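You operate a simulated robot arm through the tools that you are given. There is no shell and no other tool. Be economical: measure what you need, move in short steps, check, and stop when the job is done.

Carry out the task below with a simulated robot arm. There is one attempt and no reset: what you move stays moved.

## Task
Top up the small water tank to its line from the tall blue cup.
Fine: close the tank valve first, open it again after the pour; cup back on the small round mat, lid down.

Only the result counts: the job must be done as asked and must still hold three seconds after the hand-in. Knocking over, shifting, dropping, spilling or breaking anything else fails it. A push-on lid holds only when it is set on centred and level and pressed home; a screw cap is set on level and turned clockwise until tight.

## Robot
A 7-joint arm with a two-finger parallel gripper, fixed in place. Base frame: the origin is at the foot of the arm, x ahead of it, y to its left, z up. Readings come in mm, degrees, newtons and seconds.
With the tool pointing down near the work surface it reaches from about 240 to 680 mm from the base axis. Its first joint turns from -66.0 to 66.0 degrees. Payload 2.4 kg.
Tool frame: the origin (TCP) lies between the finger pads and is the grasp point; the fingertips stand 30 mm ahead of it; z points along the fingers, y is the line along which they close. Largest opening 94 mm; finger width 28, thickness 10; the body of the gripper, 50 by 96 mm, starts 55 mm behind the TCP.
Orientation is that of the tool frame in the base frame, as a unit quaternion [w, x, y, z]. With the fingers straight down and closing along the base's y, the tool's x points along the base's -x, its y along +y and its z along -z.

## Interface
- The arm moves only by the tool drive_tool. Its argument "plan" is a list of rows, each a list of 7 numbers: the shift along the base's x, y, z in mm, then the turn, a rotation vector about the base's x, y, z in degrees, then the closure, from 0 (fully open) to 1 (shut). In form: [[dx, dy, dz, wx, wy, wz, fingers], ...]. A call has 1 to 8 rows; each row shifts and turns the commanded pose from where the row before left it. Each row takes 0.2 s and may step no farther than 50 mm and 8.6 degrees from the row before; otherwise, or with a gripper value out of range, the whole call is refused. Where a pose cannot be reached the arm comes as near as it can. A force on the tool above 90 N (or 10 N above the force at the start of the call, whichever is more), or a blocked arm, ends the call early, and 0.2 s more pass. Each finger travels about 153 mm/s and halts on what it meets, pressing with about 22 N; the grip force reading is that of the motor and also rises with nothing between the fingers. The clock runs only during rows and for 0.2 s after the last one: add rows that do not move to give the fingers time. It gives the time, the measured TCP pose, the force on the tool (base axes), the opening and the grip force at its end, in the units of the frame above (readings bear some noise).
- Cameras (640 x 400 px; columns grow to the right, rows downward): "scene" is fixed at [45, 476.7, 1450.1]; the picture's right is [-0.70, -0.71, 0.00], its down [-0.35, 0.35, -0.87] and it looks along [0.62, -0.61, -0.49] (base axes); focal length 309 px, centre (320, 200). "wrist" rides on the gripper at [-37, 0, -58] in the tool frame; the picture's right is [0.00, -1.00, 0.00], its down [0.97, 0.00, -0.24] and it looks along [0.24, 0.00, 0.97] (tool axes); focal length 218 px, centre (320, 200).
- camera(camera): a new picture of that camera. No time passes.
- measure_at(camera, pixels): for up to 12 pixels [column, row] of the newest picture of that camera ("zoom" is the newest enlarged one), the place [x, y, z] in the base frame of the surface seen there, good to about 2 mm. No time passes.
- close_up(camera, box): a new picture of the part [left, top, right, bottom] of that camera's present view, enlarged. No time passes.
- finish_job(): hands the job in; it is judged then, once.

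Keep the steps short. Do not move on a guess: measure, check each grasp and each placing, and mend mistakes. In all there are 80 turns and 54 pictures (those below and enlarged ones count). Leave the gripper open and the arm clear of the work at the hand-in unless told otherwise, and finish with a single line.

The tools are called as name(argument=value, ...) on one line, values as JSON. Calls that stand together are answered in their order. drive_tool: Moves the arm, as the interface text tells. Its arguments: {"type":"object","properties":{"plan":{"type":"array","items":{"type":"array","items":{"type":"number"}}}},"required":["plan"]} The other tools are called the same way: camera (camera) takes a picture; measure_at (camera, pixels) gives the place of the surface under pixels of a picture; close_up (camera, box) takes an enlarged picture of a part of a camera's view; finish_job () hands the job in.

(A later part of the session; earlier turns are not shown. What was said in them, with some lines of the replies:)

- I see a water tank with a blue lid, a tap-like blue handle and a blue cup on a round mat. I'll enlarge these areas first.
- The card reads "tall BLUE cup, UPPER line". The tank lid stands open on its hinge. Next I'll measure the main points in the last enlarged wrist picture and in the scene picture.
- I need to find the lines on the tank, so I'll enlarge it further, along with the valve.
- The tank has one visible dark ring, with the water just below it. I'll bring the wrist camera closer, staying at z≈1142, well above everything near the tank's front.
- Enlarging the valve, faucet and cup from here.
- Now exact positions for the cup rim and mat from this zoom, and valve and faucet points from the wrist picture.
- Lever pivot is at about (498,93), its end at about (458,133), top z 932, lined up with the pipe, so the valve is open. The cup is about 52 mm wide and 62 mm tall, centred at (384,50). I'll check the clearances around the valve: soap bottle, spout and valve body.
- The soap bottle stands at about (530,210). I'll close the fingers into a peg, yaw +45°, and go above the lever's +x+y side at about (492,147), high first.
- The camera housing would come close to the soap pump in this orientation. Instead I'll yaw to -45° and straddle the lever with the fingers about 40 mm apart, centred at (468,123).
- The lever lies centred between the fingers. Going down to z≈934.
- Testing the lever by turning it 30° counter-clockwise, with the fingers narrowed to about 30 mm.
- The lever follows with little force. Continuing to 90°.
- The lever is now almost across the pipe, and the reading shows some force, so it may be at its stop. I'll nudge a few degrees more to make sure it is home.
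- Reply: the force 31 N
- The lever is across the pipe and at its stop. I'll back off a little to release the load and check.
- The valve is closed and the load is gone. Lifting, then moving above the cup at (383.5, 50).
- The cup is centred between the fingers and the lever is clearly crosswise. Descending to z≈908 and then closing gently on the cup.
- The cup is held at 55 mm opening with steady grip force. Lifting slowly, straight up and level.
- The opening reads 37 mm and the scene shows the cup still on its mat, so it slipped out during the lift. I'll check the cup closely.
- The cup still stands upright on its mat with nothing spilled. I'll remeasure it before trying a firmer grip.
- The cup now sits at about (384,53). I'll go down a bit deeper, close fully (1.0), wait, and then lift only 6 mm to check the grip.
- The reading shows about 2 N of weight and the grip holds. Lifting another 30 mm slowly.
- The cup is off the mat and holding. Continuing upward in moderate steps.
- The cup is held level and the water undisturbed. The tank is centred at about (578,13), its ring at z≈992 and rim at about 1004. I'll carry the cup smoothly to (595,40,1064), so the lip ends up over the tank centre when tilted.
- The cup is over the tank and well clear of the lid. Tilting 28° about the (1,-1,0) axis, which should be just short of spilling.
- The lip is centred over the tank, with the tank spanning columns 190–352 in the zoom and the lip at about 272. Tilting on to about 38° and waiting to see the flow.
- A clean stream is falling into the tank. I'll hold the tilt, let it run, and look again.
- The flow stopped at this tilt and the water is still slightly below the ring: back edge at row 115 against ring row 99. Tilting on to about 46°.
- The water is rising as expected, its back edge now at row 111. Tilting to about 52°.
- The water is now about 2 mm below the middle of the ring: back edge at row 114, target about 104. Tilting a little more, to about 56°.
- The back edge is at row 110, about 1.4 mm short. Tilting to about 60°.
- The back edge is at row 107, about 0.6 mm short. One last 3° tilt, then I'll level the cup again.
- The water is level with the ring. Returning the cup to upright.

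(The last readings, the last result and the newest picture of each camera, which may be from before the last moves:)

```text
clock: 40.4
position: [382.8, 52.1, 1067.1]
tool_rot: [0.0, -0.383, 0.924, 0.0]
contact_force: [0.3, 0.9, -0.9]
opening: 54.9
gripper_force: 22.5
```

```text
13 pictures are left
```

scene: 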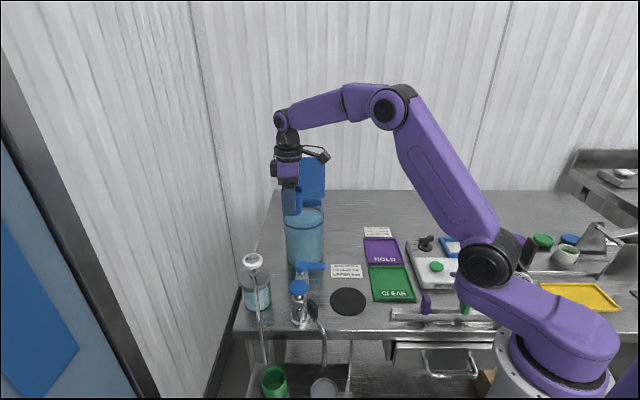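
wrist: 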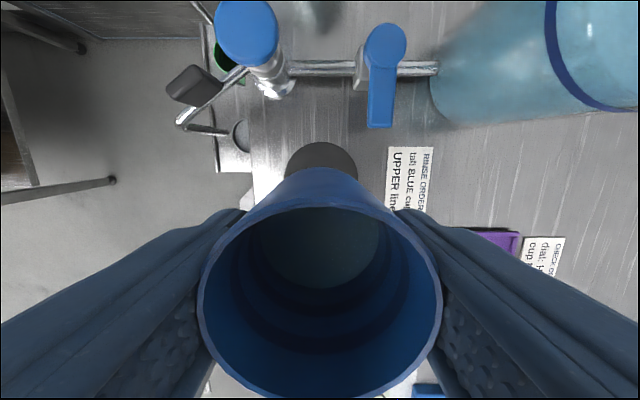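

The cup still holds some water and hangs level. Lowering it over the mat centre (383.5, 49.5), slowing near the end.

drive_tool(plan=[[0.7, -2.6, -8, 0, 0, 0, 1], [0, 0, -20, 0, 0, 0, 1], [0, 0, -28, 0, 0, 0, 1], [0, 0, -28, 0, 0, 0, 1], [0, 0, -28, 0, 0, 0, 1], [0, 0, -22, 0, 0, 0, 1], [0, 0, -12, 0, 0, 0, 1], [0, 0, 0, 0, 0, 0, 1]])

drive_tool(plan=[[0, 0, -3, 0, 0, 0, 1], [0, 0, -3, 0, 0, 0, 1], [0, 0, 0, 0, 0, 0, 1]])

drive_tool(plan=[[0, 0, -2, 0, 0, 0, 1], [0, 0, 0, 0, 0, 0, 1]])

```text
clock: 42.2
position: [383.2, 50.0, 919.6]
tool_rot: [0.0, -0.383, 0.924, 0.0]
contact_force: [0.4, -0.2, 0.3]
opening: 54.7
gripper_force: 21.8
```

```text
clock: 43.0
position: [383.3, 51.0, 915.0]
tool_rot: [0.0, -0.382, 0.924, 0.0]
contact_force: [-0.4, 0.5, -1.3]
opening: 54.8
gripper_force: 21.8
```

```text
clock: 43.6
position: [384.8, 49.5, 912.6]
tool_rot: [-0.001, -0.382, 0.924, 0.0]
contact_force: [-0.8, -0.7, 0.3]
opening: 54.6
gripper_force: 22.3
```

Still no contact. Going down in 2 mm steps.

drive_tool(plan=[[0, 0, -2, 0, 0, 0, 1], [0, 0, 0, 0, 0, 0, 1]])

drive_tool(plan=[[0, 0, -2, 0, 0, 0, 1], [0, 0, 0, 0, 0, 0, 1]])

close_up(camera="scene", box=[310, 245, 390, 320])

```text
clock: 44.2
position: [384.0, 50.4, 910.7]
tool_rot: [0.0, -0.383, 0.924, 0.0]
contact_force: [0.2, 0.2, -0.6]
opening: 54.7
gripper_force: 21.8
```

```text
clock: 44.8
position: [384.4, 51.8, 907.8]
tool_rot: [0.001, -0.382, 0.924, -0.001]
contact_force: [-0.2, -0.6, -0.7]
opening: 54.7
gripper_force: 21.6
```

```text
5.33 times, centred on (350, 282) of scene
```

zoom: 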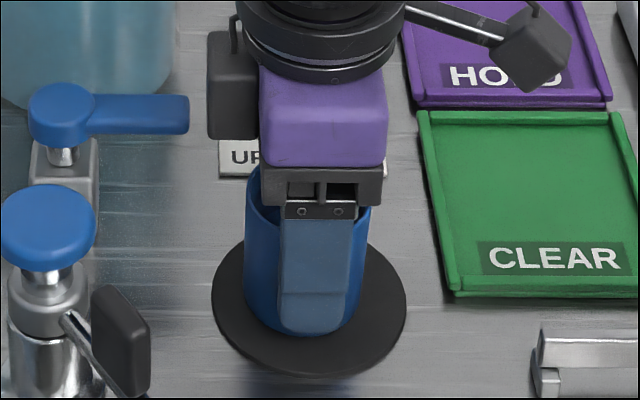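

drive_tool(plan=[[0, 0, -1.5, 0, 0, 0, 1], [0, 0, 0, 0, 0, 0, 1]])

drive_tool(plan=[[0, 0, -1.5, 0, 0, 0, 1], [0, 0, 0, 0, 0, 0, 1]])

```text
clock: 45.4
position: [383.0, 50.3, 907.1]
tool_rot: [0.001, -0.382, 0.924, -0.001]
contact_force: [-0.5, 0.5, 13.2]
opening: 54.8
gripper_force: 22.4
```

```text
clock: 46.0
position: [384.5, 50.8, 906.4]
tool_rot: [0.0, -0.383, 0.924, 0.0]
contact_force: [0.4, 0.8, 13.1]
opening: 54.7
gripper_force: 22.3
```

The cup is down on the mat, with 13 N upward. Opening the fingers slowly and rising clear.

drive_tool(plan=[[0, 0, 1, 0, 0, 0, 1], [0, 0, 0, 0, 0, 0, 0.38], [0, 0, 0, 0, 0, 0, 0.25], [0, 0, 0, 0, 0, 0, 0.1], [0, 0, 0, 0, 0, 0, 0.1]])

drive_tool(plan=[[0, 0, 20, 0, 0, 0, 0.1], [0, 0, 40, 0, 0, 0, 0.1], [0, 0, 40, 0, 0, 0, 0.1], [0, 0, 0, 0, 0, 0, 0.1]])

camera(camera="wrist")

```text
clock: 47.2
position: [383.9, 49.5, 907.3]
tool_rot: [-0.001, -0.383, 0.924, 0.0]
contact_force: [-0.3, 0.8, -0.2]
opening: 84.6
gripper_force: 0.1
```

```text
clock: 48.2
position: [384.9, 50.9, 1009.8]
tool_rot: [0.0, -0.384, 0.924, -0.001]
contact_force: [-0.2, 0.5, 0.2]
opening: 84.6
gripper_force: 0.2
```

```text
11 pictures are left
```

wrist: 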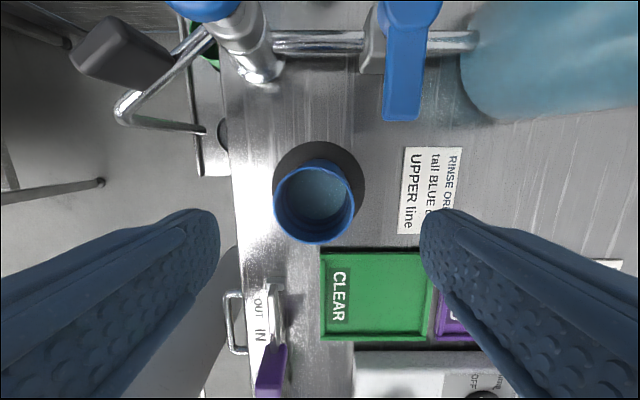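

The cup stands centred on the mat. Next, the valve: moving over the lever at (468,63) with the fingers at 40 mm, then down.

drive_tool(plan=[[28, 4, 0, 0, 0, 0, 0.57], [28, 4, 0, 0, 0, 0, 0.57], [27.5, 4.5, 0, 0, 0, 0, 0.57], [0, 0, -25, 0, 0, 0, 0.57], [0, 0, 0, 0, 0, 0, 0.57]])

camera(camera="wrist")

```text
clock: 49.4
position: [467.5, 62.4, 981.2]
tool_rot: [0.0, -0.383, 0.924, 0.0]
contact_force: [0.5, -0.7, -0.5]
opening: 40.5
gripper_force: 0.0
```

```text
10 pictures are left
```

wrist: 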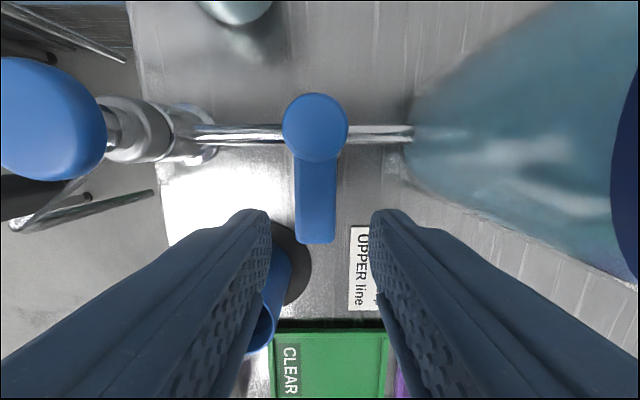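

The lever is centred. Descending, then turning it clockwise along the arc.

drive_tool(plan=[[0, 0, -23, 0, 0, 0, 0.57], [0, 0, -23, 0, 0, 0, 0.57], [0, 0, 0, 0, 0, 0, 0.7], [0, 0, 0, 0, 0, 0, 0.7]])

drive_tool(plan=[[-3.6, 4.1, 0, 0, 0, -7.5, 0.7], [-3.1, 4.6, 0, 0, 0, -7.5, 0.7], [-2.4, 4.9, 0, 0, 0, -7.5, 0.7], [-1.8, 5.2, 0, 0, 0, -7.5, 0.7], [-1, 5.4, 0, 0, 0, -7.5, 0.7], [-0.4, 5.5, 0, 0, 0, -7.5, 0.7], [0.4, 5.5, 0, 0, 0, -7.5, 0.7], [1, 5.4, 0, 0, 0, -7.5, 0.7]])

drive_tool(plan=[[1.8, 5.2, 0, 0, 0, -7.5, 0.7], [2.4, 4.9, 0, 0, 0, -7.5, 0.7], [3.1, 4.6, 0, 0, 0, -7.5, 0.7], [3.6, 4.1, 0, 0, 0, -7.5, 0.7], [3, 2.8, 0, 0, 0, 0, 0.7], [0, 0, 0, 0, 0, 0, 0.7]])

camera(camera="wrist")

```text
clock: 50.4
position: [467.2, 62.9, 935.9]
tool_rot: [0.0, -0.383, 0.924, -0.001]
contact_force: [0.2, -0.1, 0.4]
opening: 28.4
gripper_force: 0.0
```

```text
clock: 52.2
position: [455.8, 102.2, 935.8]
tool_rot: [0.0, 0.131, 0.991, 0.0]
contact_force: [-1.0, -1.9, 0.8]
opening: 29.1
gripper_force: 1.3
```

```text
clock: 53.6
position: [470.1, 124.3, 937.1]
tool_rot: [0.0, 0.383, 0.924, 0.0]
contact_force: [-2.7, -2.3, 5.6]
opening: 30.3
gripper_force: 1.6
```

```text
9 pictures are left
```

wrist: 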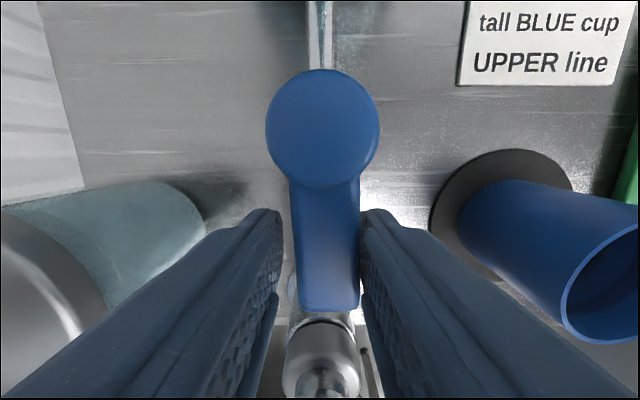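

The lever is back in line with the pipe to within about 2°. I'll nudge it a little more against its stop, then release.

drive_tool(plan=[[2, 2, 0, 0, 0, 0, 0.7], [0, 0, 0, 0, 0, 0, 0.7]])

drive_tool(plan=[[-5, -5, 0, 0, 0, 0, 0.55], [0, 0, 0, 0, 0, 0, 0.55], [0, 0, 30, 0, 0, 0, 0.55], [0, 0, 40, 0, 0, 0, 0.55], [0, 0, 40, 0, 0, 0, 0.7], [0, 0, 0, 0, 0, 0, 1]])

camera(camera="wrist")

```text
clock: 54.2
position: [473.0, 126.7, 936.4]
tool_rot: [0.001, 0.382, 0.924, 0.0]
contact_force: [-3.8, -2.6, 11.8]
opening: 31.1
gripper_force: 3.3
```

```text
clock: 55.6
position: [467.5, 120.4, 1047.1]
tool_rot: [0.001, 0.383, 0.924, 0.0]
contact_force: [-0.3, -0.6, -0.7]
opening: 0.1
gripper_force: 21.7
```

```text
8 pictures are left
```

wrist: 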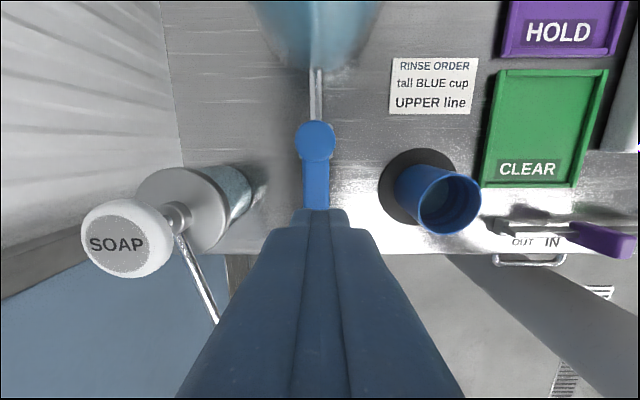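

The valve is open again and the cup is fine. Next is the lid; I'll take a scene picture and measure it.

camera(camera="scene")

measure_at(camera="scene", pixels=[[305, 158], [305, 161], [288, 160], [322, 160], [305, 175], [290, 180], [320, 180], [288, 195], [322, 195], [305, 203], [298, 203], [312, 203]])

```text
7 pictures are left
```

scene: 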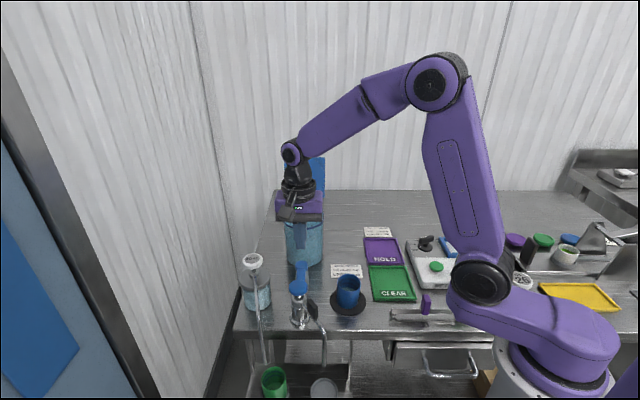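

```text
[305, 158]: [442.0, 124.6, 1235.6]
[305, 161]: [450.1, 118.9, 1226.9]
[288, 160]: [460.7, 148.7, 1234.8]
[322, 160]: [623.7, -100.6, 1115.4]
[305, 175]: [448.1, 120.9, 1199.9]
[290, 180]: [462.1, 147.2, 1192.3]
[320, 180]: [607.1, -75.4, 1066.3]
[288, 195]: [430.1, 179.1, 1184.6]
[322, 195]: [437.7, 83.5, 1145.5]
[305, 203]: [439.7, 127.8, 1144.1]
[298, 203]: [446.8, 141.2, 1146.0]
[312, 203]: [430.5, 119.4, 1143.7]
```

The lid leans back about 31°: top edge at about s=516 along (1,-1)/√2, z≈1122, hinge near s=456, z≈1015. I'll straddle its near-right top corner. First I rise to z≈1190, yaw to +45° and move above (634,-96).

drive_tool(plan=[[0, 0, 36, 0, 0, 8.2, 1], [0, 0, 36, 0, 0, 8.2, 0.5], [0, 0, 36, 0, 0, 8.2, 0.4], [0, 0, 36, 0, 0, 8.2, 0.4], [22, -30, 0, 0, 0, 8.2, 0.4], [22, -30, 0, 0, 0, 8.2, 0.4], [24, -30, 0, 0, 0, 8.2, 0.4], [24, -30, 0, 0, 0, 8.2, 0.4]])

drive_tool(plan=[[22, -30, 0, 0, 0, 8.2, 0.4], [22, -30, 0, 0, 0, 8.2, 0.4], [20, -26, 0, 0, 0, 8, 0.4], [10, -10, 0, 0, 0, 0, 0.4], [0, 0, 0, 0, 0, 0, 0.4]])

camera(camera="wrist")

```text
clock: 57.4
position: [559.9, 4.8, 1189.9]
tool_rot: [0.0, -0.18, 0.984, 0.001]
contact_force: [0.1, 1.2, 1.1]
opening: 56.5
gripper_force: 0.2
```

```text
clock: 58.6
position: [622.7, -87.0, 1189.6]
tool_rot: [0.0, -0.383, 0.924, 0.0]
contact_force: [-0.5, -0.6, -0.2]
opening: 56.3
gripper_force: 0.0
out of reach, approached as far as the arm can: row 4
```

```text
6 pictures are left
```

wrist: 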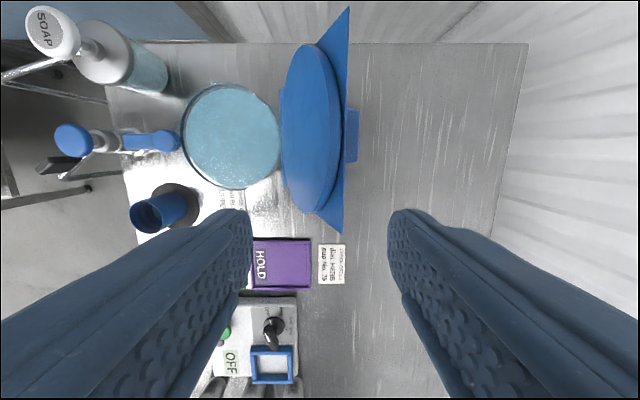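

Reach ends here at s≈502. The lid appears between the fingers, almost edge-on. Measuring its near corner and plate.

measure_at(camera="wrist", pixels=[[340, 227], [342, 215], [344, 200], [330, 217], [347, 20], [346, 80], [352, 135], [341, 130], [310, 60], [310, 200], [290, 130], [345, 100]])

```text
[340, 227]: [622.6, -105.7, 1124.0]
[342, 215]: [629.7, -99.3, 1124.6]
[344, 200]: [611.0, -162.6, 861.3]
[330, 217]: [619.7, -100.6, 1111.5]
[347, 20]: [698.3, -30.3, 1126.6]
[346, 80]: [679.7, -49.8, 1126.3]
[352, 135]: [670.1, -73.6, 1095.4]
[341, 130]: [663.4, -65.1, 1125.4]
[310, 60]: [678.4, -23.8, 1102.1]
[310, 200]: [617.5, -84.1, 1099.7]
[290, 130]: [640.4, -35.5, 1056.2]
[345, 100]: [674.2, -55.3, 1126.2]
```

The lid's top edge is at s=515, z=1126, with its near corner at t≈366. I'll widen the fingers to 75 mm and descend so the tips straddle the edge.

drive_tool(plan=[[0, 0, 0, 0, 0, 0, 0.2], [0, 0, 0, 0, 0, 0, 0.2], [0, 0, -20, 0, 0, 0, 0.2], [0, 0, -20, 0, 0, 0, 0.2], [0, 0, -15, 0, 0, 0, 0.2], [0, 0, 0, 0, 0, 0, 0.2]])

```text
clock: 60.0
position: [623.0, -89.1, 1133.7]
tool_rot: [0.0, -0.383, 0.924, 0.0]
contact_force: [0.4, 0.5, 0.3]
opening: 75.0
gripper_force: 0.1
```

The tips are beside the lid with no contact. Narrowing to 45 mm and pulling 50 mm along -s, watching the force.

drive_tool(plan=[[0, 0, 0, 0, 0, 0, 0.52], [0, 0, 0, 0, 0, 0, 0.52], [-5.5, 8.5, 0, 0, 0, 0, 0.52], [-5.5, 8.5, 0, 0, 0, 0, 0.52], [-5.5, 8.5, 0, 0, 0, 0, 0.52], [-5.5, 8.5, 0, 0, 0, 0, 0.52], [-7, 7, 0, 0, 0, 0, 0.52], [0, 0, 0, 0, 0, 0, 0.52]])

camera(camera="wrist")

```text
clock: 61.8
position: [592.4, -47.3, 1132.6]
tool_rot: [-0.001, -0.382, 0.924, 0.0]
contact_force: [-0.1, -0.6, 0.3]
opening: 45.3
gripper_force: 0.1
```

```text
5 pictures are left
```

wrist: 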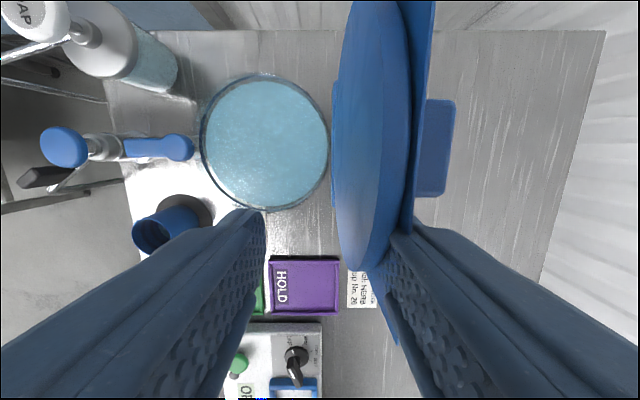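

The lid follows easily. Pulling another 60 mm, past vertical.

drive_tool(plan=[[-7, 7, 0, 0, 0, 0, 0.52], [-7, 7, 0, 0, 0, 0, 0.52], [-7, 7, 0, 0, 0, 0, 0.52], [-7, 7, 0, 0, 0, 0, 0.52], [-7, 7, 0, 0, 0, 0, 0.52], [-7, 7, 0, 0, 0, 0, 0.52], [0, 0, 0, 0, 0, 0, 0.52]])

camera(camera="wrist")

```text
clock: 63.4
position: [551.2, -6.6, 1132.4]
tool_rot: [0.0, -0.382, 0.924, 0.0]
contact_force: [-0.7, -0.4, 1.0]
opening: 45.3
gripper_force: 0.1
```

```text
4 pictures are left
```

wrist: 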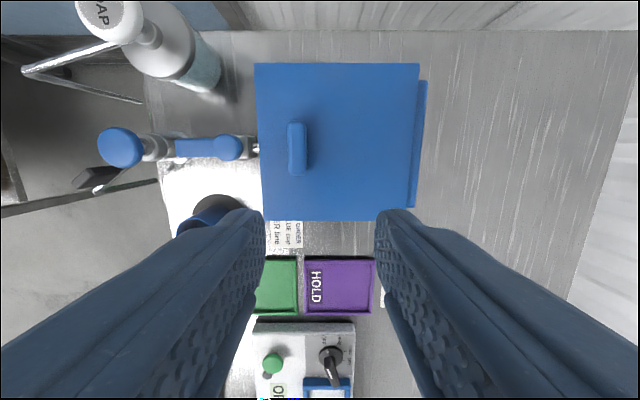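

The lid has swung shut over the tank. Checking whether it lies level.

measure_at(camera="wrist", pixels=[[262, 70], [410, 70], [270, 210], [400, 210], [340, 140], [297, 150], [422, 140], [380, 140], [228, 147]])

close_up(camera="scene", box=[260, 160, 380, 280])

```text
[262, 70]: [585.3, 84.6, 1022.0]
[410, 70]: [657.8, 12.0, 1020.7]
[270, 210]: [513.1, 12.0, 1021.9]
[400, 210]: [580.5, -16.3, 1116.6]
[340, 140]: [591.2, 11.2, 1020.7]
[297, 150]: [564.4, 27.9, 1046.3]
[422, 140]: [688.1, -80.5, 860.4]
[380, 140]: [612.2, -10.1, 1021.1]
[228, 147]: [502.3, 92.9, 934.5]
```

```text
3.33 times, centred on (320, 220) of scene
```

zoom: 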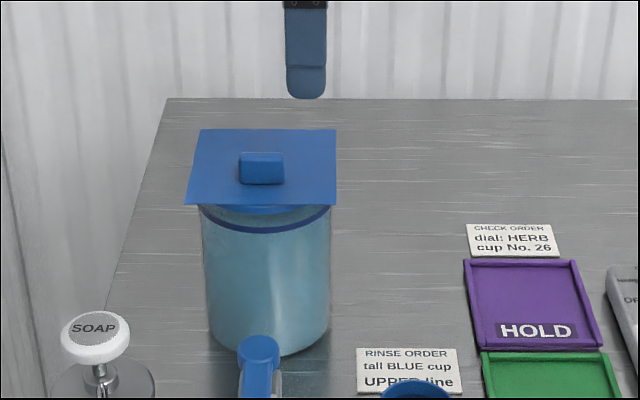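

The lid lies level at z≈1021 on all sides. I'll press it gently once on its knob (564,28, top z 1046) with closed fingers to make sure it is down.

drive_tool(plan=[[0, 0, 10, 0, 0, 0, 1], [7, 17, 0, 0, 0, 0, 1], [6.5, 17.6, 0, 0, 0, 0, 1], [0, 0, -30, 0, 0, 0, 1], [0, 0, -28, 0, 0, 0, 1], [0, 0, 0, 0, 0, 0, 1]])

drive_tool(plan=[[0, 0, -4, 0, 0, 0, 1], [0, 0, -3, 0, 0, 0, 1], [0, 0, 0, 0, 0, 0, 1]])

```text
clock: 64.8
position: [564.1, 27.6, 1082.9]
tool_rot: [0.0, -0.383, 0.924, 0.0]
contact_force: [-0.1, -0.1, 0.3]
opening: 0.0
gripper_force: 21.6
```

```text
clock: 65.6
position: [563.2, 28.5, 1076.0]
tool_rot: [0.0, -0.382, 0.924, 0.001]
contact_force: [0.3, 0.9, -0.6]
opening: 0.2
gripper_force: 21.4
```

drive_tool(plan=[[0, 0, -1.5, 0, 0, 0, 1], [0, 0, 0, 0, 0, 0, 1]])

drive_tool(plan=[[0, 0, -1, 0, 0, 0, 1], [0, 0, 0, 0, 0, 0, 1]])

```text
clock: 66.2
position: [563.6, 27.6, 1077.1]
tool_rot: [0.0, -0.383, 0.924, 0.0]
contact_force: [0.7, -0.2, 1.2]
opening: 0.1
gripper_force: 22.4
```

```text
clock: 66.8
position: [564.3, 28.1, 1076.1]
tool_rot: [0.001, -0.383, 0.924, 0.0]
contact_force: [-1.4, 1.1, 8.9]
opening: 0.2
gripper_force: 22.6
```

The lid gives firm contact at 9 N and doesn't sink, so it is down. Retreating up and clear, gripper open.

drive_tool(plan=[[0, 0, 20, 0, 0, 0, 1], [0, 0, 45, 0, 0, 0, 1], [0, 0, 45, 0, 0, 0, 0.5], [-35, -10, 20, 0, 0, 0, 0], [-40, -10, 10, 0, 0, 0, 0], [-40, -10, 0, 0, 0, 0, 0], [-40, -10, 0, 0, 0, 0, 0], [0, 0, 0, 0, 0, 0, 0]])

close_up(camera="scene", box=[240, 170, 400, 330])

close_up(camera="scene", box=[276, 195, 336, 235])

```text
clock: 68.6
position: [409.7, -11.1, 1214.6]
tool_rot: [0.0, -0.382, 0.924, 0.0]
contact_force: [0.5, 0.8, -0.3]
opening: 93.8
gripper_force: 0.1
```

```text
2.50 times, centred on (320, 250) of scene
```

zoom: 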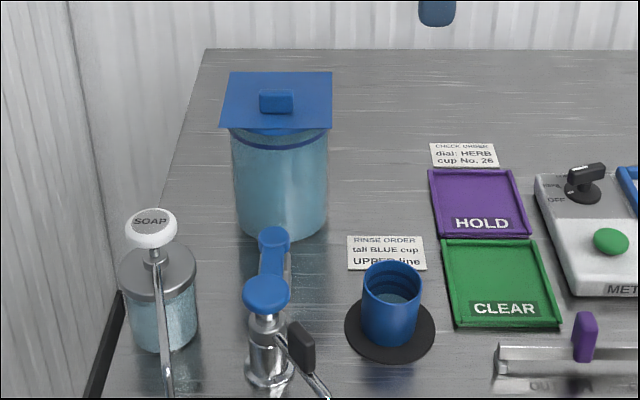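

```text
10.00 times, centred on (306, 215) of scene
```

zoom: 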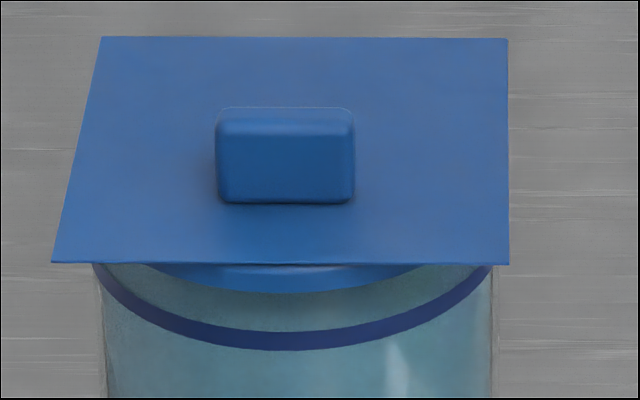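

Water is at the ring, the valve lever is back in line with the pipe, the lid is down and level, the cup is on its mat, and the arm is clear. Handing in.

finish_job()

```text
The job is handed in.
```

The tank is topped up to its line, the valve was closed for the pour and is open again, the cup is back on its mat and the lid is down; my first grip on the cup slipped, but nothing spilled.
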